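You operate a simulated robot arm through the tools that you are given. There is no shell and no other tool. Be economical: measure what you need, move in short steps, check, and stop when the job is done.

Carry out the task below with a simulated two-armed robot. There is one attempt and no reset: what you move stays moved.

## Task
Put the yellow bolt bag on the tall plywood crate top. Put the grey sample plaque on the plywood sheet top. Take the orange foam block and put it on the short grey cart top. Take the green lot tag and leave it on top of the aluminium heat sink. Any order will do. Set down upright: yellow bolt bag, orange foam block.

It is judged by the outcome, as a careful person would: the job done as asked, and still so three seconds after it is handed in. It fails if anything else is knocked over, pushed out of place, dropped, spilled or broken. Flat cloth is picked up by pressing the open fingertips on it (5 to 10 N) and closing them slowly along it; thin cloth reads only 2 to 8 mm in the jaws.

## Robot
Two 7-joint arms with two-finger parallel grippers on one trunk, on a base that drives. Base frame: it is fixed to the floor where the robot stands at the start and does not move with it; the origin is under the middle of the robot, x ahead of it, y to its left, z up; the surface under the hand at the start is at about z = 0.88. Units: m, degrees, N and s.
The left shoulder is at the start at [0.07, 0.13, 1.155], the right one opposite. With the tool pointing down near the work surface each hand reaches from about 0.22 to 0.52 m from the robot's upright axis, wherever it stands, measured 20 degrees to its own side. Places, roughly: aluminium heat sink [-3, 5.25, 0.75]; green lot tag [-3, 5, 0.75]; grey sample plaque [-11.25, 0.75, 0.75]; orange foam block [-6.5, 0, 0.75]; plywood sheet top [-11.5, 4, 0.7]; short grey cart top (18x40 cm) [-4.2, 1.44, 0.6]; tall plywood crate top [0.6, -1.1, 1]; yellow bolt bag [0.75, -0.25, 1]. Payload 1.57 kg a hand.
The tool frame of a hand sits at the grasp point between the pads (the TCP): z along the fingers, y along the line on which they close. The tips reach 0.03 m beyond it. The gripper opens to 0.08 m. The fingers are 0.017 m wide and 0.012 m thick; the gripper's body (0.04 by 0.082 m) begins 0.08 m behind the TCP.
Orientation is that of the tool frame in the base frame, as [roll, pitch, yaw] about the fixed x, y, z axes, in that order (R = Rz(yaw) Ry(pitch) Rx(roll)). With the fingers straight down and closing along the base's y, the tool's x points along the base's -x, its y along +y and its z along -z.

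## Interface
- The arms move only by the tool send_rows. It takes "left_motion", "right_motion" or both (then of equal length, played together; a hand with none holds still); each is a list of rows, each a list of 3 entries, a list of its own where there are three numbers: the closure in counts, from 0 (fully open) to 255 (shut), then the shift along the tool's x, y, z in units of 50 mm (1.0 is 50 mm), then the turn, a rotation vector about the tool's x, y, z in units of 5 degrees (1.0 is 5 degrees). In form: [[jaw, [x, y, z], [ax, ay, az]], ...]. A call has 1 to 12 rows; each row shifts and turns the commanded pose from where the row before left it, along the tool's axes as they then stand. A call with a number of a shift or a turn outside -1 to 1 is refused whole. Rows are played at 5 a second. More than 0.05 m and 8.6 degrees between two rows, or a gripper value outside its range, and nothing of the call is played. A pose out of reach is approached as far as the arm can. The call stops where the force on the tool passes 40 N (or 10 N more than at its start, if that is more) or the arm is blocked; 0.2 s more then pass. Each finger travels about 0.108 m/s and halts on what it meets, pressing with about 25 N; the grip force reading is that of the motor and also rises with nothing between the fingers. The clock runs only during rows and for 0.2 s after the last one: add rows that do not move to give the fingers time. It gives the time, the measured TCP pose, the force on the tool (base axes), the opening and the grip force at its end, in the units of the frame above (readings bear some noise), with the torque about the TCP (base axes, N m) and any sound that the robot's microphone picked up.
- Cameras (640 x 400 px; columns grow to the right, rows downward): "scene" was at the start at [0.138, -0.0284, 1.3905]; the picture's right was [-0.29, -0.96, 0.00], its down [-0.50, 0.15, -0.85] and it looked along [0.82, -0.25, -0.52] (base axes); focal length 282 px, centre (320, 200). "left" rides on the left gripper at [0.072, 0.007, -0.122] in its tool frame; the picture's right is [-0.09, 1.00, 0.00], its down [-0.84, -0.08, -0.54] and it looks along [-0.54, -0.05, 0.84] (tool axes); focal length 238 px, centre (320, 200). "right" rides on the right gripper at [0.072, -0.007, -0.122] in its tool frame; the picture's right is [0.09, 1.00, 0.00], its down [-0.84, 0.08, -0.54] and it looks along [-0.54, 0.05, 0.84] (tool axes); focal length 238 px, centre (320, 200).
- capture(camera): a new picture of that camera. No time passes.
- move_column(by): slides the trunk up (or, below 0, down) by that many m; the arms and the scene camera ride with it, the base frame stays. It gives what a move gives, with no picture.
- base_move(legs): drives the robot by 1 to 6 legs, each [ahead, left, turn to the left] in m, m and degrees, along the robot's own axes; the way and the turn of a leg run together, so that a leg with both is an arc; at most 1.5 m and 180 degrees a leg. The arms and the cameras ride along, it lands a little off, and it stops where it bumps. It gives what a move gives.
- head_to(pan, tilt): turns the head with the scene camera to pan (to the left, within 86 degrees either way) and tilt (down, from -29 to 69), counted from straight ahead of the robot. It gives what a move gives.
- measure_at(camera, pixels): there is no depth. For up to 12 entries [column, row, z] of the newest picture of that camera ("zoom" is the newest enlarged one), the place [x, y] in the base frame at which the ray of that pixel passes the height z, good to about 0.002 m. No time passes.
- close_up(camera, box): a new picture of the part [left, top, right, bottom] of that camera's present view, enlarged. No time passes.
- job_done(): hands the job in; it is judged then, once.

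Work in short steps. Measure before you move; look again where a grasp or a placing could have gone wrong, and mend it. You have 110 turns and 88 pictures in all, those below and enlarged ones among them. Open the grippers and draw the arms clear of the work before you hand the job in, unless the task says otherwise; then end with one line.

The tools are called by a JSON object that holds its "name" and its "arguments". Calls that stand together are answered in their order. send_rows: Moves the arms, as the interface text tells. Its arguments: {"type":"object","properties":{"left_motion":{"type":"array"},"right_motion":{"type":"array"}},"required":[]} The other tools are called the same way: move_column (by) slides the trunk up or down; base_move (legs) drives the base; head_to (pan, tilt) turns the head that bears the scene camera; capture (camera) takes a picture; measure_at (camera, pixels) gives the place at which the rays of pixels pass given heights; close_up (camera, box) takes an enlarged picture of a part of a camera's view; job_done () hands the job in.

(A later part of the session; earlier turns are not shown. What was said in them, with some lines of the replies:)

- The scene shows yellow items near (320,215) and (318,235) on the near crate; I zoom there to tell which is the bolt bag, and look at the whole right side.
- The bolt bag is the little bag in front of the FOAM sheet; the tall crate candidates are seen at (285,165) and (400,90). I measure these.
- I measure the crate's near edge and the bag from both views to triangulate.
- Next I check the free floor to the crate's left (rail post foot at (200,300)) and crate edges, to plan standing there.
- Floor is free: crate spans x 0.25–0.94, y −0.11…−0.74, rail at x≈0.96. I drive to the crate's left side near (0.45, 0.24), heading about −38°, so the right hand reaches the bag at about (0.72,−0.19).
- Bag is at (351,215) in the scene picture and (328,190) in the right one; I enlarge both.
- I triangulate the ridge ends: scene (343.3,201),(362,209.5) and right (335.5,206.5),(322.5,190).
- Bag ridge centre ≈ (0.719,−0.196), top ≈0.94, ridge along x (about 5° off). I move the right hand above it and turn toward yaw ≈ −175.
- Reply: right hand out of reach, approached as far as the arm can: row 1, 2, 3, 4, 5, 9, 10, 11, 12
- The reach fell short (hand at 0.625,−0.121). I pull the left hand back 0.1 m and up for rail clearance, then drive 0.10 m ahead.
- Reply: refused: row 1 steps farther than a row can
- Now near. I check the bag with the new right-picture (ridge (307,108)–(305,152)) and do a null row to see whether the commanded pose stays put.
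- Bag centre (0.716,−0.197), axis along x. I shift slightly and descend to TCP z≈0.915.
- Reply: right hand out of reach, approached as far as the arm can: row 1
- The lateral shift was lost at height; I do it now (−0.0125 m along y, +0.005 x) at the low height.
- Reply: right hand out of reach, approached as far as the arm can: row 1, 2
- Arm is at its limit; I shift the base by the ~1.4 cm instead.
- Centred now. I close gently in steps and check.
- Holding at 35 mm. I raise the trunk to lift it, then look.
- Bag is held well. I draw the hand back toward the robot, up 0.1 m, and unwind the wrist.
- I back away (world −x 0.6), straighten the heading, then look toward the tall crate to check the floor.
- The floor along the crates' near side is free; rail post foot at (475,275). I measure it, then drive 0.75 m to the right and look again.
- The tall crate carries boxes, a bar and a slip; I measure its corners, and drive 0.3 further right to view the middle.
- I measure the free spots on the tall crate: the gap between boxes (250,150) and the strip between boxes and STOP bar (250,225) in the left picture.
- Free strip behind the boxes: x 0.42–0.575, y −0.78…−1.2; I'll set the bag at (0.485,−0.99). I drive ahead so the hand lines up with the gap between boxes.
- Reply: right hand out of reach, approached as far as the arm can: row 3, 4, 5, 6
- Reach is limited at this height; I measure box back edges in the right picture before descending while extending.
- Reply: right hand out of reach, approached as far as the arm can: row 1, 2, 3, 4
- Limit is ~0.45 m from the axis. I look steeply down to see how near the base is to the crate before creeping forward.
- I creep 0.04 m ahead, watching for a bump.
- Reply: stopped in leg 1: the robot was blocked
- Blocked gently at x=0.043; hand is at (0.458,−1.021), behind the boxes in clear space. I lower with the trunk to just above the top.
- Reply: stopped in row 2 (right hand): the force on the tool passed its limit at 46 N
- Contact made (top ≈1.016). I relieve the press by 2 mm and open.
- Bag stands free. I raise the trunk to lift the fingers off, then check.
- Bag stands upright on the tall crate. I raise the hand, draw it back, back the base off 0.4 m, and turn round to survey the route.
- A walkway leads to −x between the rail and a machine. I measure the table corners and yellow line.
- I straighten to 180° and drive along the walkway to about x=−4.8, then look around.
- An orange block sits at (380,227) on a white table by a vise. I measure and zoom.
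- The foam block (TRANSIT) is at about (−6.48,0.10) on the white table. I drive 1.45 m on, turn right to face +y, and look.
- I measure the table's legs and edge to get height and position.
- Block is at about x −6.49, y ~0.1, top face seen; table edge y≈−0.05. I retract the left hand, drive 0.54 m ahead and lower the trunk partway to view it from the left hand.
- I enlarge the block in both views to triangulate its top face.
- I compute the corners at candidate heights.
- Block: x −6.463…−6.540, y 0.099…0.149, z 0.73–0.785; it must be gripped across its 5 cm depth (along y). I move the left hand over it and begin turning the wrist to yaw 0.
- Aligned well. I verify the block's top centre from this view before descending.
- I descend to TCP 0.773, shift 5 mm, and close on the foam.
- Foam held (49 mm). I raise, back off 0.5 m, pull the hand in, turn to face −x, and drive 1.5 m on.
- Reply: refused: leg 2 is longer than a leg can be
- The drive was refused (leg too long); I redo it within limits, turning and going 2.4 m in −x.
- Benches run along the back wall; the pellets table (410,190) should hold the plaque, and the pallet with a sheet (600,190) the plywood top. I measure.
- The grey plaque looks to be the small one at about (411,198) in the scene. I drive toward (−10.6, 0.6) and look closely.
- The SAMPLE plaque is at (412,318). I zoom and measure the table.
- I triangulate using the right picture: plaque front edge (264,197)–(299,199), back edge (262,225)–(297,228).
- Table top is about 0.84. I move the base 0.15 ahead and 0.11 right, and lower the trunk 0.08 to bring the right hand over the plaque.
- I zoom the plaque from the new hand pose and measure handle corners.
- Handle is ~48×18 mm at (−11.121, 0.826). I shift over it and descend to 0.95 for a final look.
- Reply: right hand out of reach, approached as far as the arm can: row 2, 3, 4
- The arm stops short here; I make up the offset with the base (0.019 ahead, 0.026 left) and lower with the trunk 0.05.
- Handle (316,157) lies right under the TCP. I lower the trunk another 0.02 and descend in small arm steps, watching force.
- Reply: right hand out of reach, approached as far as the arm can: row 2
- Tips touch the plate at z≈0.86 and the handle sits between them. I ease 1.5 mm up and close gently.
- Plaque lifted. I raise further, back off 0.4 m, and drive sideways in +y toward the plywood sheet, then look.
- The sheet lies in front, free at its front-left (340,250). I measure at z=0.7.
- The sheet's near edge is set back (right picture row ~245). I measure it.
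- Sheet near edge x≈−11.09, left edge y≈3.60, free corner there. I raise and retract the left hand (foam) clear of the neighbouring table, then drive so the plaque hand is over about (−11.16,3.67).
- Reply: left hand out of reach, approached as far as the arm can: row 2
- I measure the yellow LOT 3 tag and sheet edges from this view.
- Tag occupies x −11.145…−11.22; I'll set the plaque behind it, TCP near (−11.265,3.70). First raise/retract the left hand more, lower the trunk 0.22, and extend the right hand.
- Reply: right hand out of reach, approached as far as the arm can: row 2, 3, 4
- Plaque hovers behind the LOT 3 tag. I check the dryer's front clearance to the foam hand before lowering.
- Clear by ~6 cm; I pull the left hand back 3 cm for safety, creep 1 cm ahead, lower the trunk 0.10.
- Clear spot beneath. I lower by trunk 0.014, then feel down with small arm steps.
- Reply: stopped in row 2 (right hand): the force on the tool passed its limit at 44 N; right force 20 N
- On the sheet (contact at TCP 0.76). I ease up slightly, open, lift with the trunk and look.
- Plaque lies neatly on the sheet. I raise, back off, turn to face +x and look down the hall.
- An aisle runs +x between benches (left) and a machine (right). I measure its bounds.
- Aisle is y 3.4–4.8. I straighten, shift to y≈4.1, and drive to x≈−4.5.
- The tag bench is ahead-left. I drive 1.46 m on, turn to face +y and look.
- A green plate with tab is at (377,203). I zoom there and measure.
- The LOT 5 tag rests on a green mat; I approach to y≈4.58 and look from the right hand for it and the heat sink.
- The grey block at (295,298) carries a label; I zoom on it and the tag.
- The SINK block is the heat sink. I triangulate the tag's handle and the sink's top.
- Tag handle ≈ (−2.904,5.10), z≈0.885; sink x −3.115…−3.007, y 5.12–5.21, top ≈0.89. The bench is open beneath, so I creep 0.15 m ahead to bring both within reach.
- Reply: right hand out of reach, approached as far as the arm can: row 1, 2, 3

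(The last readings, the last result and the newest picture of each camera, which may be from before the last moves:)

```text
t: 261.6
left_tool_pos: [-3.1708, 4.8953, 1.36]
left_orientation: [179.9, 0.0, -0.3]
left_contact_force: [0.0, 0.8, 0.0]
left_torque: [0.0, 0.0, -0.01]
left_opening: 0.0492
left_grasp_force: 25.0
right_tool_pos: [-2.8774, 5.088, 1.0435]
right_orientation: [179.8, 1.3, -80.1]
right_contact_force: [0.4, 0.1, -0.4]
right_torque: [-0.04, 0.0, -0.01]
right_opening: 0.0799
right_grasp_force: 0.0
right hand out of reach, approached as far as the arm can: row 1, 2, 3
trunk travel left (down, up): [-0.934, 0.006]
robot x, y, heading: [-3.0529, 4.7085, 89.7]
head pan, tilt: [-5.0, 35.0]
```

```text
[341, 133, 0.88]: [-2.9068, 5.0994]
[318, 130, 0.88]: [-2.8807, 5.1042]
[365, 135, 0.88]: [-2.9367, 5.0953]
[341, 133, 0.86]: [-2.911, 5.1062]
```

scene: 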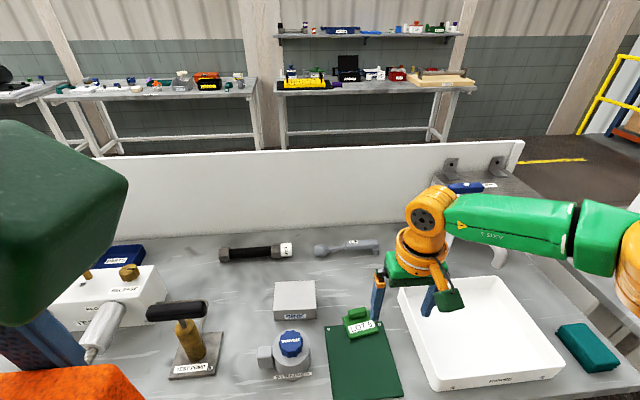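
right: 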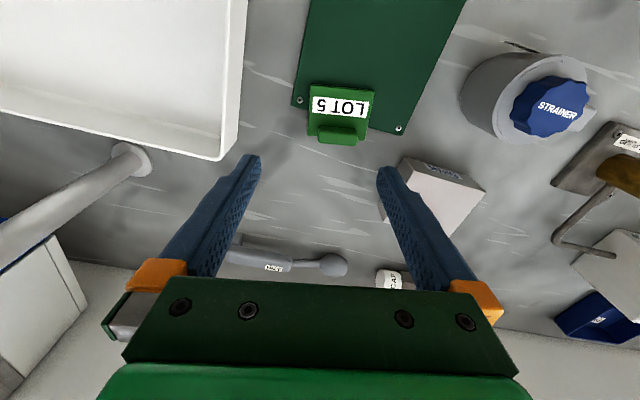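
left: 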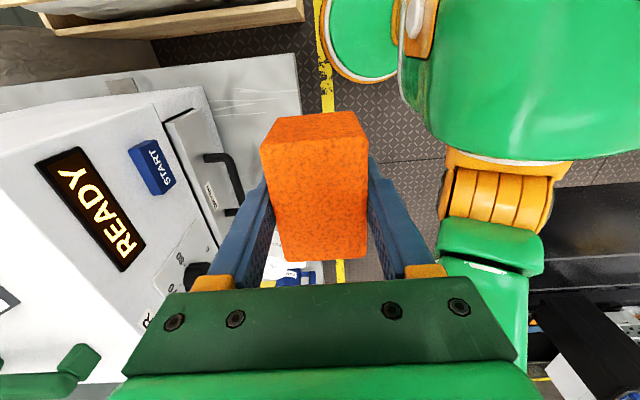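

Handle centre (−2.907,5.10), axis aligned with the fingers. I shift the base 0.030 left and 0.012 ahead, then lower the trunk 0.13.

{"name": "base_move", "arguments": {"legs": [[0.012, 0.03, 0]]}}

{"name": "move_column", "arguments": {"by": -0.13}}

{"name": "capture", "arguments": {"camera": "right"}}

```text
t: 262.4
left_tool_pos: [-3.1942, 4.9038, 1.3613]
left_orientation: [-179.8, 0.3, -0.4]
left_contact_force: [0.2, -0.8, 0.6]
left_torque: [0.03, 0.05, 0.01]
left_opening: 0.0488
left_grasp_force: 24.9
right_tool_pos: [-2.903, 5.096, 1.0424]
right_orientation: [179.7, 1.7, -80.2]
right_contact_force: [2.0, -0.7, -0.3]
right_torque: [0.04, 0.03, 0.01]
right_opening: 0.0799
right_grasp_force: 0.0
trunk travel left (down, up): [-0.934, 0.006]
robot x, y, heading: [-3.0781, 4.7168, 89.5]
head pan, tilt: [-5.0, 35.0]
```

```text
t: 264.0
left_tool_pos: [-3.2012, 4.9065, 1.2309]
left_orientation: [-179.8, 0.0, -0.4]
left_contact_force: [-0.1, -0.2, 0.2]
left_torque: [0.0, -0.01, -0.02]
left_opening: 0.0491
left_grasp_force: 24.7
right_tool_pos: [-2.9085, 5.0993, 0.9131]
right_orientation: [179.8, 1.4, -80.2]
right_contact_force: [0.5, 0.0, 0.2]
right_torque: [-0.03, 0.01, 0.02]
right_opening: 0.08
right_grasp_force: 0.1
trunk travel left (down, up): [-0.804, 0.136]
robot x, y, heading: [-3.0785, 4.7166, 89.5]
head pan, tilt: [-5.0, 35.0]
```

```text
11 pictures are left
```

right: 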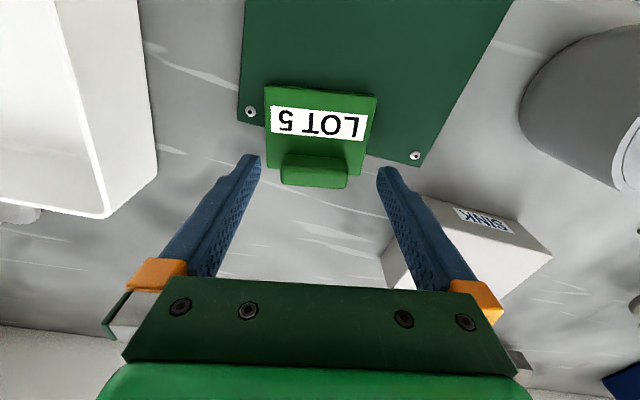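

Handle (314,170) is between the fingertips. I lower the trunk 0.014 and feel down with small arm steps.

{"name": "move_column", "arguments": {"by": -0.014}}

{"name": "send_rows", "arguments": {"right_motion": [[0, [0, 0, 0.08], [0, 0, 0]], [0, [0, 0, 0.06], [0, 0, 0]], [0, [0, 0, 0], [0, 0, 0]]]}}

```text
t: 264.6
left_tool_pos: [-3.2009, 4.9069, 1.2169]
left_orientation: [-180.0, 0.1, -0.3]
left_contact_force: [-0.5, -0.3, 0.2]
left_torque: [0.01, 0.01, 0.0]
left_opening: 0.049
left_grasp_force: 24.8
right_tool_pos: [-2.9078, 5.0995, 0.8991]
right_orientation: [179.7, 1.4, -80.1]
right_contact_force: [-0.3, -0.5, -0.9]
right_torque: [0.02, 0.01, 0.0]
right_opening: 0.08
right_grasp_force: 0.0
trunk travel left (down, up): [-0.79, 0.15]
robot x, y, heading: [-3.082, 4.7192, 89.8]
head pan, tilt: [-5.0, 35.0]
```

```text
t: 265.4
left_tool_pos: [-3.2001, 4.9053, 1.2159]
left_orientation: [-179.9, 0.0, -0.4]
left_contact_force: [0.6, 0.1, 0.4]
left_torque: [-0.01, -0.01, 0.01]
left_opening: 0.0492
left_grasp_force: 25.1
right_tool_pos: [-2.9068, 5.0956, 0.8945]
right_orientation: [179.9, 1.5, -80.1]
right_contact_force: [-0.2, 0.0, 1.1]
right_torque: [0.0, 0.04, 0.02]
right_opening: 0.08
right_grasp_force: 0.1
right hand out of reach, approached as far as the arm can: row 2
trunk travel left (down, up): [-0.79, 0.15]
robot x, y, heading: [-3.0813, 4.7158, 89.4]
head pan, tilt: [-5.0, 35.0]
```

Tips are at 0.8645, ~2 cm below the handle's top. I close gently.

{"name": "send_rows", "arguments": {"right_motion": [[60, [0, 0, 0], [0, 0, 0]], [100, [0, 0, 0], [0, 0, 0]], [140, [0, 0, 0], [0, 0, 0]], [180, [0, 0, 0], [0, 0, 0]], [200, [0, 0, 0], [0, 0, 0]], [200, [0, 0, 0], [0, 0, 0]]]}}

{"name": "move_column", "arguments": {"by": 0.1}}

{"name": "capture", "arguments": {"camera": "right"}}

```text
t: 266.9
left_tool_pos: [-3.1995, 4.9055, 1.2161]
left_orientation: [-179.9, 0.0, -0.3]
left_contact_force: [0.6, -0.1, 0.0]
left_torque: [-0.02, -0.02, -0.01]
left_opening: 0.049
left_grasp_force: 24.7
right_tool_pos: [-2.9055, 5.096, 0.8934]
right_orientation: [179.8, 1.6, -80.1]
right_contact_force: [0.7, -0.3, 0.3]
right_torque: [0.01, 0.02, -0.03]
right_opening: 0.0737
right_grasp_force: 25.3
trunk travel left (down, up): [-0.79, 0.15]
robot x, y, heading: [-3.0808, 4.717, 89.8]
head pan, tilt: [-5.0, 35.0]
```

```text
t: 268.2
left_tool_pos: [-3.2014, 4.9066, 1.3157]
left_orientation: [-179.9, 0.0, -0.4]
left_contact_force: [-0.4, -0.3, -0.3]
left_torque: [0.0, 0.0, 0.01]
left_opening: 0.049
left_grasp_force: 25.5
right_tool_pos: [-2.907, 5.0961, 0.9942]
right_orientation: [179.9, 1.5, -80.1]
right_contact_force: [-0.3, 0.7, -0.1]
right_torque: [-0.02, -0.01, -0.01]
right_opening: 0.0737
right_grasp_force: 25.0
trunk travel left (down, up): [-0.89, 0.05]
robot x, y, heading: [-3.0759, 4.7177, 89.7]
head pan, tilt: [-5.0, 35.0]
```

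```text
10 pictures are left
```

right: 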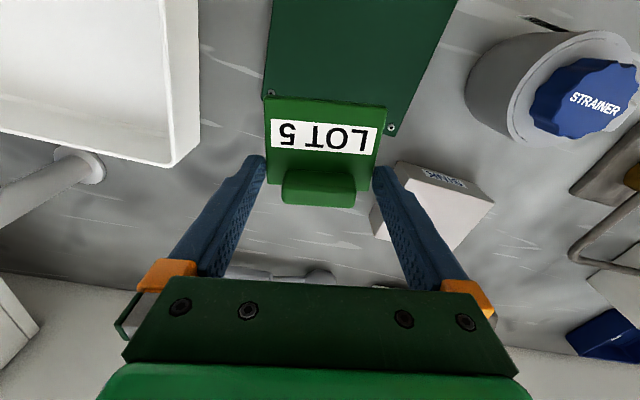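

The jaws hold the tag plate by its sides (74 mm) — secure and level. I raise 0.045 more, extend the arm forward, then shift the base left so the tag comes over the sink.

{"name": "move_column", "arguments": {"by": 0.045}}

{"name": "send_rows", "arguments": {"right_motion": [[200, [-0.3, -0.05, 0], [0, 0, 0]], [200, [-0.3, -0.05, 0], [0, 0, 0]], [200, [-0.3, -0.05, 0], [0, 0, 0]], [200, [0, 0, 0], [0, 0, 0]]]}}

{"name": "base_move", "arguments": {"legs": [[0.04, 0.0, 0], [0, 0.155, 0]]}}

```text
t: 269.1
left_tool_pos: [-3.1995, 4.9054, 1.3604]
left_orientation: [-179.9, 0.0, -0.4]
left_contact_force: [-0.8, 0.1, 0.7]
left_torque: [0.03, -0.01, 0.06]
left_opening: 0.0492
left_grasp_force: 24.8
right_tool_pos: [-2.9061, 5.0975, 1.0388]
right_orientation: [179.9, 1.5, -80.0]
right_contact_force: [-0.6, -0.3, -0.4]
right_torque: [-0.01, 0.02, 0.01]
right_opening: 0.0738
right_grasp_force: 25.2
trunk travel left (down, up): [-0.935, 0.005]
robot x, y, heading: [-3.0809, 4.7188, 89.5]
head pan, tilt: [-5.0, 35.0]
```

```text
t: 270.1
left_tool_pos: [-3.2007, 4.9058, 1.3616]
left_orientation: [-180.0, 0.0, -0.4]
left_contact_force: [0.2, 0.5, 0.4]
left_torque: [-0.01, 0.03, -0.03]
left_opening: 0.0492
left_grasp_force: 24.9
right_tool_pos: [-2.8904, 5.1205, 1.0544]
right_orientation: [179.8, 1.6, -80.1]
right_contact_force: [-1.0, -0.2, 0.5]
right_torque: [0.04, -0.02, -0.02]
right_opening: 0.0738
right_grasp_force: 25.2
right hand out of reach, approached as far as the arm can: row 1, 2, 3
trunk travel left (down, up): [-0.935, 0.005]
robot x, y, heading: [-3.0793, 4.7188, 89.3]
head pan, tilt: [-5.0, 35.0]
```

```text
t: 271.9
left_tool_pos: [-3.3483, 4.9471, 1.3608]
left_orientation: [180.0, 0.2, -0.5]
left_contact_force: [0.4, 0.4, -0.4]
left_torque: [0.01, 0.04, 0.03]
left_opening: 0.049
left_grasp_force: 25.2
right_tool_pos: [-3.039, 5.16, 1.0538]
right_orientation: [179.5, 1.5, -80.2]
right_contact_force: [0.1, -0.4, 0.5]
right_torque: [-0.02, 0.04, -0.02]
right_opening: 0.0738
right_grasp_force: 24.3
trunk travel left (down, up): [-0.935, 0.005]
robot x, y, heading: [-3.2342, 4.7542, 89.6]
head pan, tilt: [-5.0, 35.0]
```

Now 25 mm more left and ahead are needed; I do this with the base and look.

{"name": "base_move", "arguments": {"legs": [[0.026, 0.026, 0]]}}

{"name": "capture", "arguments": {"camera": "right"}}

```text
t: 272.8
left_tool_pos: [-3.3735, 4.968, 1.3629]
left_orientation: [-179.6, 0.2, -0.5]
left_contact_force: [0.6, -0.8, -0.4]
left_torque: [0.07, 0.04, -0.02]
left_opening: 0.0492
left_grasp_force: 25.0
right_tool_pos: [-3.064, 5.1828, 1.0562]
right_orientation: [179.6, 1.8, -80.3]
right_contact_force: [1.1, -0.3, -0.4]
right_torque: [0.05, 0.05, 0.02]
right_opening: 0.0737
right_grasp_force: 25.5
trunk travel left (down, up): [-0.935, 0.005]
robot x, y, heading: [-3.2563, 4.7822, 89.7]
head pan, tilt: [-5.0, 35.0]
```

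```text
9 pictures are left
```

right: 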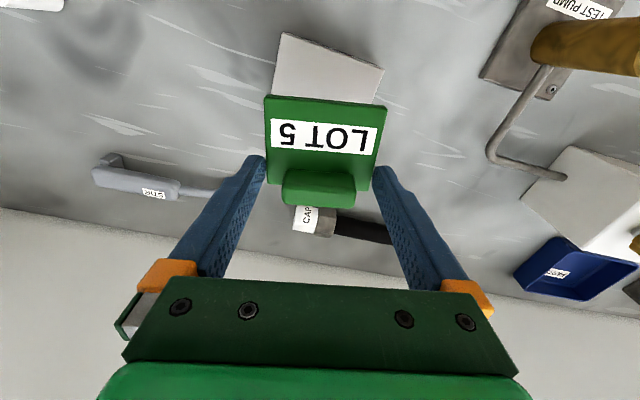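

The sink's near corners show at (281,33) and (383,69); I verify its place at z 0.89.

{"name": "measure_at", "arguments": {"camera": "right", "pixels": [[281, 33, 0.89], [383, 69, 0.89], [373, 103, 0.89], [281, 33, 0.9], [383, 69, 0.9]]}}

```text
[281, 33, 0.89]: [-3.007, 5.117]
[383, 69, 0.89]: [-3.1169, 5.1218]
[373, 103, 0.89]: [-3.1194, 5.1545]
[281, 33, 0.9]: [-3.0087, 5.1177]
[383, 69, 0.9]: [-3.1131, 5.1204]
```

Aligned. I lower the trunk 0.10, then feel down.

{"name": "move_column", "arguments": {"by": -0.1}}

{"name": "send_rows", "arguments": {"right_motion": [[200, [0, 0, 0.1], [0, 0, 0]], [200, [0, 0, 0.06], [0, 0, 0]], [200, [0, 0, 0], [0, 0, 0]]]}}

```text
t: 274.1
left_tool_pos: [-3.3776, 4.9732, 1.2614]
left_orientation: [-179.9, 0.1, -0.5]
left_contact_force: [0.6, 0.4, -0.8]
left_torque: [0.0, 0.01, 0.0]
left_opening: 0.0491
left_grasp_force: 24.8
right_tool_pos: [-3.0677, 5.1857, 0.954]
right_orientation: [179.8, 1.6, -80.2]
right_contact_force: [0.3, 0.8, 0.5]
right_torque: [-0.01, 0.0, 0.01]
right_opening: 0.0736
right_grasp_force: 25.4
trunk travel left (down, up): [-0.835, 0.105]
robot x, y, heading: [-3.2576, 4.7822, 89.6]
head pan, tilt: [-5.0, 35.0]
```

```text
t: 274.9
left_tool_pos: [-3.3781, 4.9727, 1.2617]
left_orientation: [-179.9, 0.0, -0.5]
left_contact_force: [1.2, 0.1, -0.4]
left_torque: [-0.01, 0.0, 0.02]
left_opening: 0.049
left_grasp_force: 24.6
right_tool_pos: [-3.0664, 5.1843, 0.9482]
right_orientation: [179.7, 1.7, -80.2]
right_contact_force: [0.8, -0.3, 0.5]
right_torque: [0.01, -0.01, -0.01]
right_opening: 0.0737
right_grasp_force: 25.4
right hand out of reach, approached as far as the arm can: row 2
trunk travel left (down, up): [-0.835, 0.105]
robot x, y, heading: [-3.2586, 4.783, 89.3]
head pan, tilt: [-5.0, 35.0]
```

No contact yet at 0.948; I continue with small trunk steps.

{"name": "move_column", "arguments": {"by": -0.006}}

{"name": "move_column", "arguments": {"by": -0.005}}

```text
t: 275.5
left_tool_pos: [-3.3782, 4.9723, 1.2544]
left_orientation: [-179.9, 0.0, -0.5]
left_contact_force: [0.8, -0.5, -0.1]
left_torque: [0.01, 0.02, -0.03]
left_opening: 0.049
left_grasp_force: 24.9
right_tool_pos: [-3.0666, 5.1842, 0.9414]
right_orientation: [179.8, 1.6, -80.3]
right_contact_force: [-0.4, -0.6, -0.1]
right_torque: [-0.01, 0.01, -0.04]
right_opening: 0.0735
right_grasp_force: 25.3
trunk travel left (down, up): [-0.829, 0.111]
robot x, y, heading: [-3.2576, 4.7851, 89.7]
head pan, tilt: [-5.0, 35.0]
```

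```text
t: 276.0
left_tool_pos: [-3.3788, 4.9735, 1.2505]
left_orientation: [180.0, 0.0, -0.6]
left_contact_force: [1.0, 0.1, -0.9]
left_torque: [0.0, 0.01, 0.01]
left_opening: 0.049
left_grasp_force: 25.6
right_tool_pos: [-3.066, 5.1842, 0.9369]
right_orientation: [179.6, 1.6, -80.3]
right_contact_force: [-0.5, 0.6, -0.4]
right_torque: [-0.04, -0.04, 0.02]
right_opening: 0.0739
right_grasp_force: 24.8
trunk travel left (down, up): [-0.824, 0.116]
robot x, y, heading: [-3.2547, 4.7847, 89.5]
head pan, tilt: [-5.0, 35.0]
```

Still free; a few more small trunk steps.

{"name": "move_column", "arguments": {"by": -0.005}}

{"name": "move_column", "arguments": {"by": -0.004}}

```text
t: 276.6
left_tool_pos: [-3.3775, 4.9737, 1.2454]
left_orientation: [-179.8, 0.0, -0.5]
left_contact_force: [0.9, 0.6, -0.2]
left_torque: [0.0, 0.05, 0.01]
left_opening: 0.0491
left_grasp_force: 24.7
right_tool_pos: [-3.0667, 5.1832, 0.9323]
right_orientation: [179.8, 1.6, -80.3]
right_contact_force: [0.1, -0.6, 4.3]
right_torque: [-0.06, -0.18, -0.01]
right_opening: 0.0737
right_grasp_force: 24.5
trunk travel left (down, up): [-0.819, 0.121]
robot x, y, heading: [-3.2613, 4.7853, 89.6]
head pan, tilt: [-5.0, 35.0]
```

```text
t: 277.1
left_tool_pos: [-3.3789, 4.9714, 1.2412]
left_orientation: [-179.8, 0.0, -0.6]
left_contact_force: [-0.6, -0.1, -0.3]
left_torque: [0.0, 0.0, -0.03]
left_opening: 0.0493
left_grasp_force: 25.3
right_tool_pos: [-3.0668, 5.1836, 0.9304]
right_orientation: [179.8, 2.0, -80.3]
right_contact_force: [3.9, 4.1, 22.9]
right_torque: [0.27, -0.19, 0.05]
right_opening: 0.0739
right_grasp_force: 25.1
trunk travel left (down, up): [-0.815, 0.125]
robot x, y, heading: [-3.2574, 4.7837, 89.6]
head pan, tilt: [-5.0, 35.0]
```

Firm contact. I back up 3 mm, open fully, lift and look.

{"name": "move_column", "arguments": {"by": 0.003}}

{"name": "send_rows", "arguments": {"right_motion": [[150, [0, 0, 0], [0, 0, 0]], [80, [0, 0, 0], [0, 0, 0]], [0, [0, 0, 0], [0, 0, 0]], [0, [0, 0, 0], [0, 0, 0]], [0, [0, 0, 0], [0, 0, 0]]]}}

{"name": "move_column", "arguments": {"by": 0.12}}

{"name": "capture", "arguments": {"camera": "right"}}

```text
t: 277.6
left_tool_pos: [-3.3791, 4.9732, 1.2455]
left_orientation: [-180.0, -0.2, -0.6]
left_contact_force: [0.2, -0.1, -0.2]
left_torque: [0.01, -0.01, 0.02]
left_opening: 0.0494
left_grasp_force: 24.9
right_tool_pos: [-3.0671, 5.1831, 0.9302]
right_orientation: [179.9, 1.5, -80.3]
right_contact_force: [0.2, -0.2, 1.4]
right_torque: [0.02, -0.07, -0.02]
right_opening: 0.0736
right_grasp_force: 25.4
trunk travel left (down, up): [-0.818, 0.122]
robot x, y, heading: [-3.2576, 4.7849, 89.6]
head pan, tilt: [-5.0, 35.0]
```

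```text
t: 278.8
left_tool_pos: [-3.3789, 4.9727, 1.244]
left_orientation: [-179.9, 0.1, -0.5]
left_contact_force: [0.2, -0.1, 0.0]
left_torque: [0.0, 0.01, -0.02]
left_opening: 0.0491
left_grasp_force: 24.7
right_tool_pos: [-3.0662, 5.1847, 0.9311]
right_orientation: [179.6, 1.6, -80.2]
right_contact_force: [0.7, 0.9, -0.6]
right_torque: [-0.02, 0.01, 0.0]
right_opening: 0.0797
right_grasp_force: 0.1
trunk travel left (down, up): [-0.818, 0.122]
robot x, y, heading: [-3.257, 4.781, 89.7]
head pan, tilt: [-5.0, 35.0]
```

```text
t: 280.3
left_tool_pos: [-3.3784, 4.9739, 1.3651]
left_orientation: [-179.8, 0.0, -0.7]
left_contact_force: [0.0, -0.4, -0.3]
left_torque: [-0.02, -0.02, -0.01]
left_opening: 0.0489
left_grasp_force: 25.1
right_tool_pos: [-3.066, 5.1842, 1.0527]
right_orientation: [179.7, 1.5, -80.3]
right_contact_force: [0.3, -0.7, 0.0]
right_torque: [-0.02, 0.0, 0.02]
right_opening: 0.0796
right_grasp_force: 0.1
trunk travel left (down, up): [-0.938, 0.002]
robot x, y, heading: [-3.2559, 4.7849, 89.5]
head pan, tilt: [-5.0, 35.0]
```

```text
8 pictures are left
```

right: 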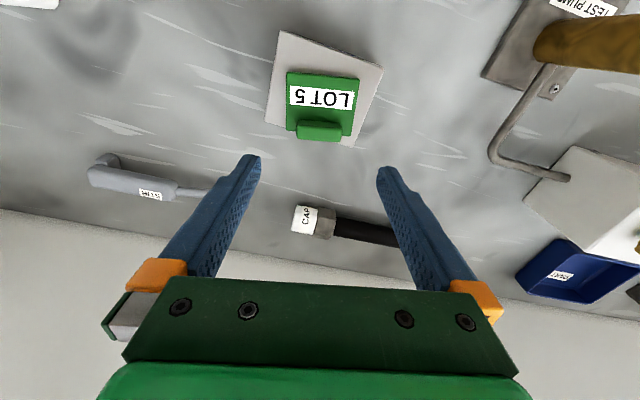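

The tag rests on the heat sink. Now the foam: I back off, turn to face +x, and look for the way into the inner lane around the machine's +x end.

{"name": "base_move", "arguments": {"legs": [[-0.8, 0, 0], [0, 0, -90], [1.3, 0, 0]]}}

{"name": "head_to", "arguments": {"pan": -50, "tilt": 18}}

{"name": "capture", "arguments": {"camera": "scene"}}

```text
t: 294.5
left_tool_pos: [-1.7847, 4.1469, 1.363]
left_orientation: [-179.9, 0.0, -88.2]
left_contact_force: [0.2, 0.6, -0.8]
left_torque: [0.03, 0.01, 0.03]
left_opening: 0.049
left_grasp_force: 24.7
right_tool_pos: [-1.5587, 3.8428, 1.0516]
right_orientation: [179.8, 1.7, -168.0]
right_contact_force: [-0.2, -0.1, 0.2]
right_torque: [-0.01, -0.01, 0.0]
right_opening: 0.0799
right_grasp_force: 0.2
trunk travel left (down, up): [-0.938, 0.002]
robot x, y, heading: [-1.972, 4.0151, 1.9]
head pan, tilt: [-5.0, 35.0]
```

```text
t: 295.6
left_tool_pos: [-1.7826, 4.1476, 1.3637]
left_orientation: [-179.9, -0.1, -88.2]
left_contact_force: [-0.1, 0.1, -1.0]
left_torque: [0.0, 0.04, 0.0]
left_opening: 0.0491
left_grasp_force: 25.2
right_tool_pos: [-1.5581, 3.8427, 1.0507]
right_orientation: [179.9, 1.5, -168.0]
right_contact_force: [-0.2, 0.3, -0.3]
right_torque: [0.03, -0.02, -0.02]
right_opening: 0.0798
right_grasp_force: 0.1
trunk travel left (down, up): [-0.938, 0.002]
robot x, y, heading: [-1.9672, 4.0203, 1.7]
head pan, tilt: [-50.0, 18.0]
```

```text
7 pictures are left
```

scene: 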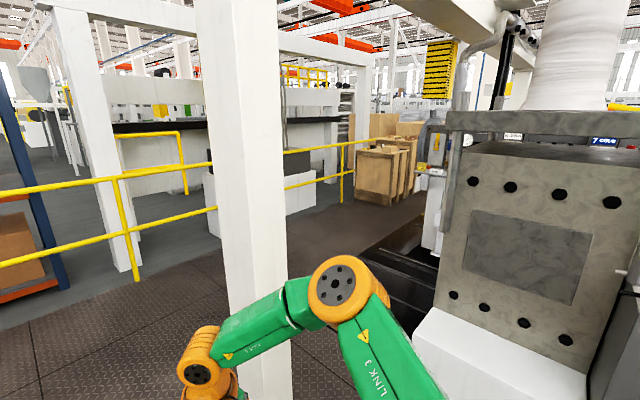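

The way continues past the white post to the start area; the dark lane begins at about (400,270). I measure floor points.

{"name": "measure_at", "arguments": {"camera": "scene", "pixels": [[235, 398, 0.0], [290, 398, 0.0], [360, 250, 0.0], [430, 215, 0.0], [410, 330, 0.0], [415, 340, 0.3], [137, 280, 0.0], [340, 200, 0.0], [440, 260, 0.0], [300, 330, 0.0]]}}

```text
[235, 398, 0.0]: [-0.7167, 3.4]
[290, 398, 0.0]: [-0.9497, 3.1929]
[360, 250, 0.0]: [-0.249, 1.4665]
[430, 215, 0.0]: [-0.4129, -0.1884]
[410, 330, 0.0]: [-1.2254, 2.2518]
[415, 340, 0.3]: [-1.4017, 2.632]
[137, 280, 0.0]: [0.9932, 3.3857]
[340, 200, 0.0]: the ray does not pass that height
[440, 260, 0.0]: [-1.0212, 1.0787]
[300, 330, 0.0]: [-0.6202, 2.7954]
```

The post stands near (−0.9,3.4) and the rail at x≈0.99, leaving a clear passage. I drive round: to x≈0.05, then sideways to y≈2.0, then turn to face −x.

{"name": "base_move", "arguments": {"legs": [[0, 0.15, -1.7], [1.45, 0, 0], [0.57, 0, 0], [0, -1.4, 0], [0, -0.75, 0], [0, 0, 179]]}}

{"name": "head_to", "arguments": {"pan": 0, "tilt": 15}}

{"name": "capture", "arguments": {"camera": "scene"}}

```text
t: 324.2
left_tool_pos: [-0.1498, 1.8763, 1.3647]
left_orientation: [-179.9, 0.0, 90.7]
left_contact_force: [0.0, 0.0, -1.2]
left_torque: [0.02, -0.02, 0.0]
left_opening: 0.049
left_grasp_force: 25.5
right_tool_pos: [-0.3674, 2.1843, 1.0508]
right_orientation: [179.7, 1.7, 10.9]
right_contact_force: [0.9, -0.2, 0.5]
right_torque: [-0.02, -0.04, -0.01]
right_opening: 0.0801
right_grasp_force: 0.0
trunk travel left (down, up): [-0.938, 0.002]
robot x, y, heading: [0.0388, 1.9983, -179.1]
head pan, tilt: [-50.0, 18.0]
```

```text
t: 325.4
left_tool_pos: [-0.149, 1.8765, 1.3642]
left_orientation: [-179.9, 0.0, 90.7]
left_contact_force: [1.1, -0.2, 0.7]
left_torque: [0.03, 0.0, -0.01]
left_opening: 0.049
left_grasp_force: 24.7
right_tool_pos: [-0.3659, 2.1841, 1.0514]
right_orientation: [179.6, 1.6, 10.9]
right_contact_force: [-0.1, 0.9, 0.0]
right_torque: [-0.01, -0.04, 0.02]
right_opening: 0.08
right_grasp_force: 0.1
trunk travel left (down, up): [-0.938, 0.002]
robot x, y, heading: [0.0383, 1.9968, -179.4]
head pan, tilt: [0.0, 15.0]
```

```text
6 pictures are left
```

scene: 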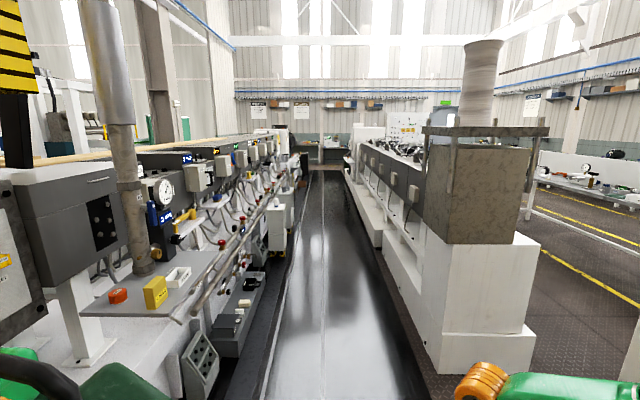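

A clear lane leads down −x; a cart-like box stands at about (280,220). I measure and zoom.

{"name": "measure_at", "arguments": {"camera": "scene", "pixels": [[280, 208, 0.6], [280, 258, 0.0], [293, 232, 0.0], [265, 390, 0.0], [428, 390, 0.0], [365, 240, 0.0], [245, 350, 0.0], [300, 240, 0.0]]}}

{"name": "close_up", "arguments": {"camera": "scene", "box": [220, 160, 348, 240]}}

```text
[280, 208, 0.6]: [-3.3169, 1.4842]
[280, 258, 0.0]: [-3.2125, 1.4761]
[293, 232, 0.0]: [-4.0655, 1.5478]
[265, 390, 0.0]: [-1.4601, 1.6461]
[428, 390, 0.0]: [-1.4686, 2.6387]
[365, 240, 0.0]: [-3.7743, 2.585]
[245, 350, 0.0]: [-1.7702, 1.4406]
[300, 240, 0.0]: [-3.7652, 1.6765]
```

```text
5.00 times, centred on (284, 200) of scene
```

zoom: 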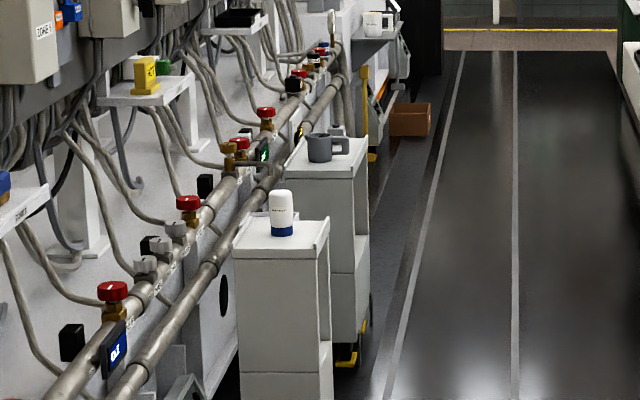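

The second cart, with the grey mug, is the one at x≈−4.2. I drive down the lane to x≈−4.05 at y≈2.1 and turn left to face it.

{"name": "base_move", "arguments": {"legs": [[0, -0.1, -0.6], [1.4, 0, 0], [1.4, 0, 0], [1.28, 0, 0], [0, 0, 90]]}}

{"name": "head_to", "arguments": {"pan": 0, "tilt": 50}}

{"name": "capture", "arguments": {"camera": "scene"}}

```text
t: 349.5
left_tool_pos: [-3.9169, 1.9931, 1.3638]
left_orientation: [-179.9, -0.1, 178.0]
left_contact_force: [0.3, -0.2, -0.5]
left_torque: [0.02, 0.0, -0.01]
left_opening: 0.0489
left_grasp_force: 25.0
right_tool_pos: [-4.2355, 1.7906, 1.051]
right_orientation: [179.6, 1.7, 98.3]
right_contact_force: [-0.6, -0.3, -0.6]
right_torque: [0.0, 0.03, 0.01]
right_opening: 0.0799
right_grasp_force: 0.0
trunk travel left (down, up): [-0.938, 0.002]
robot x, y, heading: [-4.034, 2.1867, -91.8]
head pan, tilt: [0.0, 15.0]
```

```text
t: 350.6
left_tool_pos: [-3.9172, 1.9928, 1.3646]
left_orientation: [-180.0, 0.0, 178.0]
left_contact_force: [-0.4, 0.5, 0.4]
left_torque: [-0.01, -0.04, 0.01]
left_opening: 0.0493
left_grasp_force: 25.4
right_tool_pos: [-4.2345, 1.7912, 1.0526]
right_orientation: [179.8, 1.6, 98.2]
right_contact_force: [0.5, -1.0, -0.7]
right_torque: [-0.01, 0.01, 0.02]
right_opening: 0.0799
right_grasp_force: 0.0
trunk travel left (down, up): [-0.938, 0.002]
robot x, y, heading: [-4.0283, 2.1865, -91.8]
head pan, tilt: [0.0, 50.0]
```

```text
4 pictures are left
```

scene: 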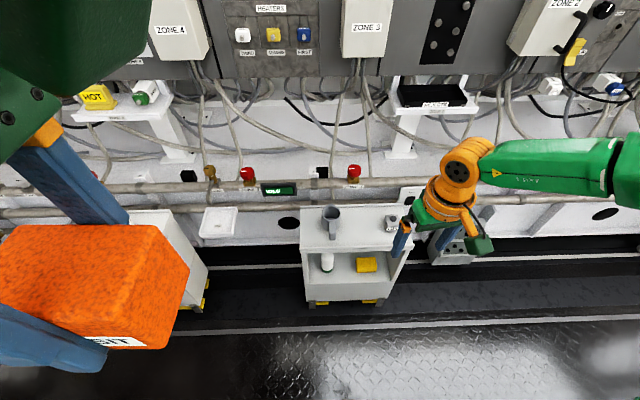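

The cart ahead has a mug at (331,217) on the left and a small item at (392,222); I measure its top at z 0.6.

{"name": "measure_at", "arguments": {"camera": "scene", "pixels": [[303, 250, 0.6], [404, 251, 0.6], [303, 208, 0.6], [410, 205, 0.6], [332, 238, 0.6], [392, 230, 0.6], [312, 304, 0.0], [385, 304, 0.0], [355, 230, 0.6], [175, 205, 0.6], [240, 215, 0.8]]}}

{"name": "close_up", "arguments": {"camera": "scene", "box": [285, 170, 429, 310]}}

```text
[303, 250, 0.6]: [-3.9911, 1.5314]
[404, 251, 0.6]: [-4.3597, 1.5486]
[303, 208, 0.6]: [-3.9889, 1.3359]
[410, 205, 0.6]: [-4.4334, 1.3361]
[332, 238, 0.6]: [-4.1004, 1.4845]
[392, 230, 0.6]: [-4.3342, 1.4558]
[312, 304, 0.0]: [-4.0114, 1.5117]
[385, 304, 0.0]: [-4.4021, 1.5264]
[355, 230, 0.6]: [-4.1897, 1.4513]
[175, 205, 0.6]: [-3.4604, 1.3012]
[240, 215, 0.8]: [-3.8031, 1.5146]
```

```text
2.86 times, centred on (357, 240) of scene
```

zoom: 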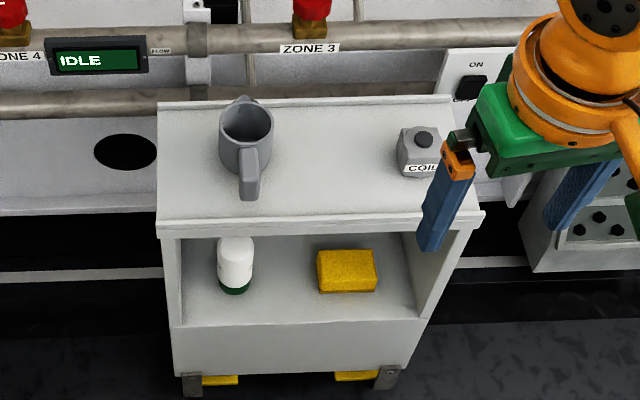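

Cart top confirmed: x −3.99…−4.40, y 1.34–1.54. Free place between mug and COIL: (−4.225,1.445). First I tuck the right hand back and up, then align the base.

{"name": "send_rows", "arguments": {"right_motion": [[0, [0.7, 0, 0], [0, 0, 0]], [0, [0.7, 0, -0.5], [0, 0, 0]], [0, [0.7, 0, -0.6], [0, 0, 0]], [0, [0.7, 0, -0.6], [0, 0, 0]], [0, [0, 0, -0.9], [0, 0, 0]], [0, [0, 0, -0.9], [0, 0, 0]], [0, [0, 0, 0], [0, 0, 0]]]}}

{"name": "base_move", "arguments": {"legs": [[0, 0, 1.8], [0, -0.31, 0], [0.32, 0, 0]]}}

{"name": "move_column", "arguments": {"by": -0.42}}

```text
t: 352.1
left_tool_pos: [-3.9174, 1.994, 1.3636]
left_orientation: [-179.9, 0.1, 178.0]
left_contact_force: [0.3, -0.9, -0.5]
left_torque: [-0.02, -0.01, -0.03]
left_opening: 0.049
left_grasp_force: 25.0
right_tool_pos: [-4.256, 1.935, 1.2208]
right_orientation: [179.8, 1.6, 98.2]
right_contact_force: [0.1, 0.3, -0.6]
right_torque: [0.02, 0.01, 0.01]
right_opening: 0.08
right_grasp_force: 0.0
trunk travel left (down, up): [-0.938, 0.002]
robot x, y, heading: [-4.035, 2.1885, -91.9]
head pan, tilt: [0.0, 50.0]
```

```text
t: 356.4
left_tool_pos: [-4.2217, 1.6766, 1.3646]
left_orientation: [-179.6, 0.0, 179.6]
left_contact_force: [1.4, 0.4, -1.1]
left_torque: [0.0, 0.04, 0.01]
left_opening: 0.0491
left_grasp_force: 25.3
right_tool_pos: [-4.5604, 1.6085, 1.2226]
right_orientation: [179.8, 1.9, 99.7]
right_contact_force: [0.1, 0.6, -0.3]
right_torque: [-0.01, 0.0, -0.03]
right_opening: 0.0798
right_grasp_force: 0.1
trunk travel left (down, up): [-0.938, 0.002]
robot x, y, heading: [-4.3431, 1.8644, -90.5]
head pan, tilt: [0.0, 50.0]
```

```text
refused: -0.42 is not a number from -0.4 to 0.4
```

The step was too large; I lower by 0.38 instead.

{"name": "move_column", "arguments": {"by": -0.38}}

{"name": "send_rows", "arguments": {"left_motion": [[130, [0, -0.5, 0.4], [0, 0, 0]], [130, [0, -0.5, 0.4], [0, 0, 0]], [130, [0, -0.5, 0.4], [0, 0, 0]], [130, [0, -0.5, 0.4], [0, 0, 0]], [130, [0, -0.5, 0.4], [0, 0, 0]], [130, [0, -0.5, 0.4], [0, 0, 0]], [130, [0, -0.5, 0.4], [0, 0, 0]], [130, [0, -0.5, 0.4], [0, 0, 0]], [130, [0, -0.5, 0.4], [0, 0, 0]], [130, [0, 0, 0], [0, 0, 0]]]}}

{"name": "capture", "arguments": {"camera": "left"}}

```text
t: 360.0
left_tool_pos: [-4.2233, 1.6737, 0.9835]
left_orientation: [-179.9, 0.0, 179.6]
left_contact_force: [0.4, -0.6, 0.7]
left_torque: [-0.01, 0.02, 0.01]
left_opening: 0.049
left_grasp_force: 24.4
right_tool_pos: [-4.5594, 1.6055, 0.8401]
right_orientation: [179.8, 1.6, 99.8]
right_contact_force: [-0.1, -0.4, 0.0]
right_torque: [-0.01, 0.01, 0.0]
right_opening: 0.0803
right_grasp_force: 0.1
trunk travel left (down, up): [-0.558, 0.382]
robot x, y, heading: [-4.3426, 1.8634, -90.7]
head pan, tilt: [0.0, 50.0]
```

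```text
t: 362.2
left_tool_pos: [-4.2251, 1.4493, 0.806]
left_orientation: [-180.0, 0.0, 179.5]
left_contact_force: [0.3, -0.1, -0.3]
left_torque: [-0.02, -0.03, -0.03]
left_opening: 0.0491
left_grasp_force: 25.1
right_tool_pos: [-4.5594, 1.6046, 0.8406]
right_orientation: [179.8, 1.6, 99.6]
right_contact_force: [0.0, -0.3, 0.4]
right_torque: [0.02, 0.0, -0.02]
right_opening: 0.08
right_grasp_force: 0.1
trunk travel left (down, up): [-0.558, 0.382]
robot x, y, heading: [-4.3427, 1.8648, -90.7]
head pan, tilt: [0.0, 50.0]
```

```text
2 pictures are left
```

left: 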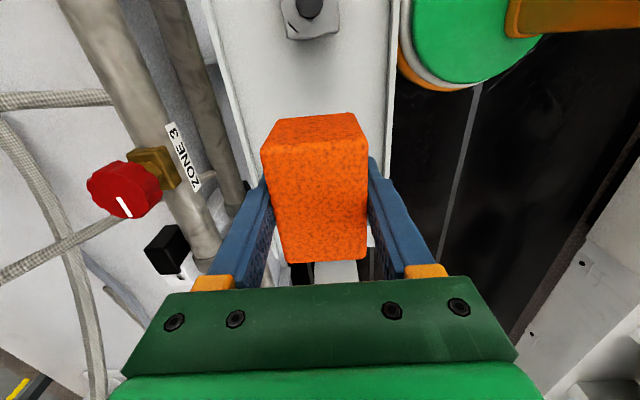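

I measure cart edges, COIL and pipe in this view.

{"name": "measure_at", "arguments": {"camera": "left", "pixels": [[228, 60, 0.6], [398, 60, 0.6], [310, 38, 0.65], [222, 120, 0.7], [240, 180, 0.7], [195, 180, 0.8], [215, 235, 0.8], [376, 240, 0.6]]}}

```text
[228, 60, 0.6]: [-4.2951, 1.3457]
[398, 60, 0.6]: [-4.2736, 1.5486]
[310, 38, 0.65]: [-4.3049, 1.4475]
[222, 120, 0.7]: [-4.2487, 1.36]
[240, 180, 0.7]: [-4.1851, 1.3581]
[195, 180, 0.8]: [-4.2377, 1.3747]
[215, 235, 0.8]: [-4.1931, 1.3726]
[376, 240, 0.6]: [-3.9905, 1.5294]
```

Clear all round (cart y 1.346–1.549). I shift 6 mm away from the pipe and lower to TCP ≈0.675, then feel down by trunk steps.

{"name": "send_rows", "arguments": {"left_motion": [[130, [0, 0.12, 0.5], [0, 0, 0]], [130, [0, 0, 0.5], [0, 0, 0]], [130, [0, 0, 0.5], [0, 0, 0]], [130, [0, 0, 0.5], [0, 0, 0]], [130, [0, 0, 0.5], [0, 0, 0]], [130, [0, 0, 0], [0, 0, 0]]]}}

{"name": "move_column", "arguments": {"by": -0.02}}

```text
t: 363.6
left_tool_pos: [-4.2245, 1.4521, 0.6786]
left_orientation: [-179.8, -0.1, 179.6]
left_contact_force: [0.2, 0.0, 0.2]
left_torque: [0.01, -0.02, -0.01]
left_opening: 0.0491
left_grasp_force: 24.9
right_tool_pos: [-4.5593, 1.6045, 0.8407]
right_orientation: [179.8, 1.7, 99.7]
right_contact_force: [-0.9, -0.6, 0.9]
right_torque: [0.0, 0.02, 0.02]
right_opening: 0.0799
right_grasp_force: 0.0
trunk travel left (down, up): [-0.558, 0.382]
robot x, y, heading: [-4.3442, 1.8657, -90.7]
head pan, tilt: [0.0, 50.0]
```

```text
t: 364.3
left_tool_pos: [-4.225, 1.4533, 0.6584]
left_orientation: [-179.9, 0.0, 179.5]
left_contact_force: [-0.4, 0.0, 0.1]
left_torque: [-0.01, -0.03, 0.0]
left_opening: 0.049
left_grasp_force: 24.9
right_tool_pos: [-4.5596, 1.6053, 0.8203]
right_orientation: [179.8, 1.5, 99.9]
right_contact_force: [0.4, 0.0, 0.5]
right_torque: [0.04, 0.01, -0.03]
right_opening: 0.0799
right_grasp_force: 0.0
trunk travel left (down, up): [-0.538, 0.402]
robot x, y, heading: [-4.3409, 1.8636, -90.4]
head pan, tilt: [0.0, 50.0]
```

No contact at 0.658; continuing in 6 mm trunk steps.

{"name": "move_column", "arguments": {"by": -0.008}}

{"name": "move_column", "arguments": {"by": -0.006}}

```text
t: 364.9
left_tool_pos: [-4.2257, 1.4515, 0.6515]
left_orientation: [-179.8, 0.1, 179.5]
left_contact_force: [-0.9, 0.3, -0.4]
left_torque: [0.01, 0.01, -0.02]
left_opening: 0.0492
left_grasp_force: 25.1
right_tool_pos: [-4.56, 1.6053, 0.8124]
right_orientation: [179.9, 1.6, 99.8]
right_contact_force: [0.5, -0.4, -0.7]
right_torque: [0.01, 0.0, 0.03]
right_opening: 0.0799
right_grasp_force: 0.2
trunk travel left (down, up): [-0.53, 0.41]
robot x, y, heading: [-4.3421, 1.8667, -90.5]
head pan, tilt: [0.0, 50.0]
```

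```text
t: 365.4
left_tool_pos: [-4.2243, 1.4525, 0.6459]
left_orientation: [-179.9, 0.0, 179.4]
left_contact_force: [0.3, -0.7, 0.5]
left_torque: [0.02, -0.02, 0.02]
left_opening: 0.0489
left_grasp_force: 25.1
right_tool_pos: [-4.5602, 1.6049, 0.8071]
right_orientation: [179.8, 1.7, 99.8]
right_contact_force: [-0.8, -0.9, 0.0]
right_torque: [-0.04, -0.06, 0.01]
right_opening: 0.0798
right_grasp_force: 0.1
trunk travel left (down, up): [-0.524, 0.416]
robot x, y, heading: [-4.3425, 1.8652, -90.8]
head pan, tilt: [0.0, 50.0]
```

Still free at 0.646.

{"name": "move_column", "arguments": {"by": -0.005}}

{"name": "move_column", "arguments": {"by": -0.004}}

```text
t: 366.0
left_tool_pos: [-4.2247, 1.4527, 0.6405]
left_orientation: [-179.8, 0.0, 179.5]
left_contact_force: [0.7, -1.4, 6.2]
left_torque: [0.08, 0.01, -0.02]
left_opening: 0.049
left_grasp_force: 24.8
right_tool_pos: [-4.5579, 1.6057, 0.803]
right_orientation: [179.8, 1.7, 99.9]
right_contact_force: [-0.3, -0.3, 0.7]
right_torque: [0.0, -0.01, 0.01]
right_opening: 0.0803
right_grasp_force: 0.1
trunk travel left (down, up): [-0.519, 0.421]
robot x, y, heading: [-4.3438, 1.8611, -90.5]
head pan, tilt: [0.0, 50.0]
```

```text
t: 366.6
left_tool_pos: [-4.2245, 1.4529, 0.6404]
left_orientation: [-179.3, 0.0, 179.5]
left_contact_force: [0.4, 4.8, 14.2]
left_torque: [0.51, -0.1, -0.04]
left_opening: 0.0492
left_grasp_force: 25.1
right_tool_pos: [-4.5602, 1.6071, 0.7986]
right_orientation: [179.9, 1.8, 99.8]
right_contact_force: [-0.1, 0.2, -0.5]
right_torque: [0.0, 0.0, -0.01]
right_opening: 0.0802
right_grasp_force: 0.0
trunk travel left (down, up): [-0.516, 0.424]
robot x, y, heading: [-4.3466, 1.8641, -90.4]
head pan, tilt: [0.0, 50.0]
stopped: the force on the tool passed its limit at 42 N (the readings are from after the stop); the commanded pose is now the measured one
```

Seated on the cart at TCP 0.640. I relieve 3 mm, open, then lift straight up and look.

{"name": "move_column", "arguments": {"by": 0.004}}

{"name": "send_rows", "arguments": {"left_motion": [[90, [0, 0, 0], [0, 0, 0]], [45, [0, 0, 0], [0, 0, 0]], [0, [0, 0, 0], [0, 0, 0]], [0, [0, 0, 0], [0, 0, 0]], [0, [0, 0, 0], [0, 0, 0]]]}}

{"name": "move_column", "arguments": {"by": 0.16}}

{"name": "capture", "arguments": {"camera": "left"}}

```text
t: 367.1
left_tool_pos: [-4.2251, 1.4515, 0.6442]
left_orientation: [-179.5, 0.0, 179.5]
left_contact_force: [-0.2, 0.9, -0.4]
left_torque: [0.03, -0.04, 0.01]
left_opening: 0.0491
left_grasp_force: 24.7
right_tool_pos: [-4.5589, 1.6045, 0.8026]
right_orientation: [179.9, 1.6, 99.8]
right_contact_force: [0.1, 0.5, -0.1]
right_torque: [-0.01, 0.06, 0.02]
right_opening: 0.0798
right_grasp_force: 0.0
trunk travel left (down, up): [-0.52, 0.42]
robot x, y, heading: [-4.3417, 1.8644, -90.8]
head pan, tilt: [0.0, 50.0]
```

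```text
t: 368.3
left_tool_pos: [-4.2244, 1.4513, 0.6429]
left_orientation: [-179.5, -0.1, 179.7]
left_contact_force: [0.5, -0.2, 0.6]
left_torque: [-0.01, -0.02, 0.02]
left_opening: 0.0799
left_grasp_force: 0.1
right_tool_pos: [-4.5602, 1.6044, 0.8017]
right_orientation: [179.8, 1.6, 99.7]
right_contact_force: [0.2, 0.0, -0.4]
right_torque: [0.01, -0.01, -0.03]
right_opening: 0.0798
right_grasp_force: 0.2
trunk travel left (down, up): [-0.52, 0.42]
robot x, y, heading: [-4.3412, 1.8647, -90.6]
head pan, tilt: [0.0, 50.0]
```

```text
t: 370.1
left_tool_pos: [-4.2251, 1.4508, 0.8031]
left_orientation: [-179.4, -0.2, 179.6]
left_contact_force: [-0.5, 0.1, 1.0]
left_torque: [-0.02, -0.01, 0.01]
left_opening: 0.0797
left_grasp_force: 0.0
right_tool_pos: [-4.5598, 1.6053, 0.963]
right_orientation: [179.8, 1.6, 99.8]
right_contact_force: [0.4, -0.5, 0.2]
right_torque: [0.0, -0.01, 0.01]
right_opening: 0.0798
right_grasp_force: 0.1
trunk travel left (down, up): [-0.68, 0.26]
robot x, y, heading: [-4.3452, 1.8639, -90.6]
head pan, tilt: [0.0, 50.0]
```

```text
1 pictures are left
```

left: 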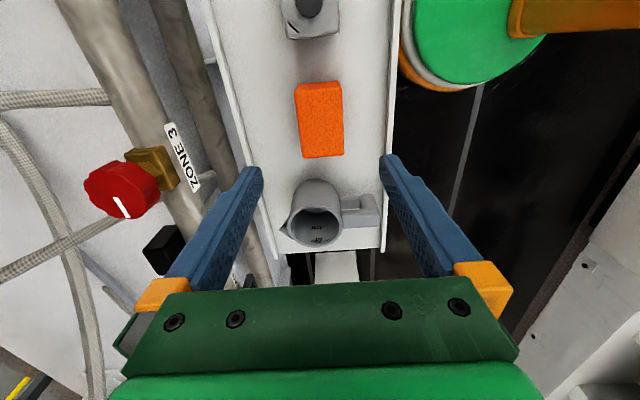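

The foam stands upright on the cart between mug and COIL. I raise the trunk and back the base clear into the lane.

{"name": "move_column", "arguments": {"by": 0.2}}

{"name": "base_move", "arguments": {"legs": [[-0.25, 0, 0]]}}

{"name": "capture", "arguments": {"camera": "scene"}}

```text
t: 372.3
left_tool_pos: [-4.2249, 1.451, 1.0035]
left_orientation: [-179.4, 0.0, 179.5]
left_contact_force: [0.3, -0.1, -0.8]
left_torque: [0.0, 0.03, 0.0]
left_opening: 0.0799
left_grasp_force: 0.0
right_tool_pos: [-4.5598, 1.6034, 1.1623]
right_orientation: [179.7, 1.7, 99.8]
right_contact_force: [-0.1, 0.1, -0.4]
right_torque: [-0.01, 0.01, 0.02]
right_opening: 0.0802
right_grasp_force: 0.1
trunk travel left (down, up): [-0.88, 0.06]
robot x, y, heading: [-4.3421, 1.8625, -90.5]
head pan, tilt: [0.0, 50.0]
```

```text
t: 374.1
left_tool_pos: [-4.2229, 1.6934, 1.001]
left_orientation: [-179.7, -0.2, 179.6]
left_contact_force: [0.0, 0.2, -0.3]
left_torque: [-0.02, -0.03, -0.01]
left_opening: 0.0799
left_grasp_force: 0.0
right_tool_pos: [-4.558, 1.8477, 1.1618]
right_orientation: [179.7, 1.6, 99.7]
right_contact_force: [0.3, -0.2, 0.5]
right_torque: [-0.02, 0.02, 0.0]
right_opening: 0.08
right_grasp_force: 0.1
trunk travel left (down, up): [-0.88, 0.06]
robot x, y, heading: [-4.3392, 2.1063, -90.1]
head pan, tilt: [0.0, 50.0]
```

```text
0 pictures are left
```

scene: 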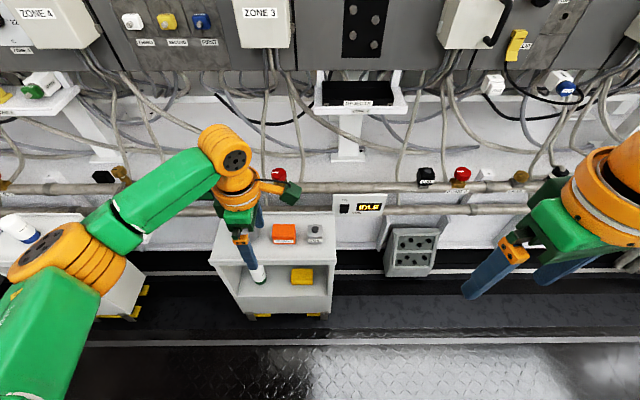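

All four items are placed, grippers are open and the arms are clear, so I hand the job in.

{"name": "job_done", "arguments": {}}

```text
The job is handed in.
```

All four items are placed and the job is handed in: the yellow bolt bag is upright on the tall plywood crate, the grey sample plaque is on the plywood sheet, the orange foam block is upright on the short grey cart, and the green lot tag is on the aluminium heat sink. While approaching the tall crate the base bumped lightly and stopped; I saw nothing on it moved.
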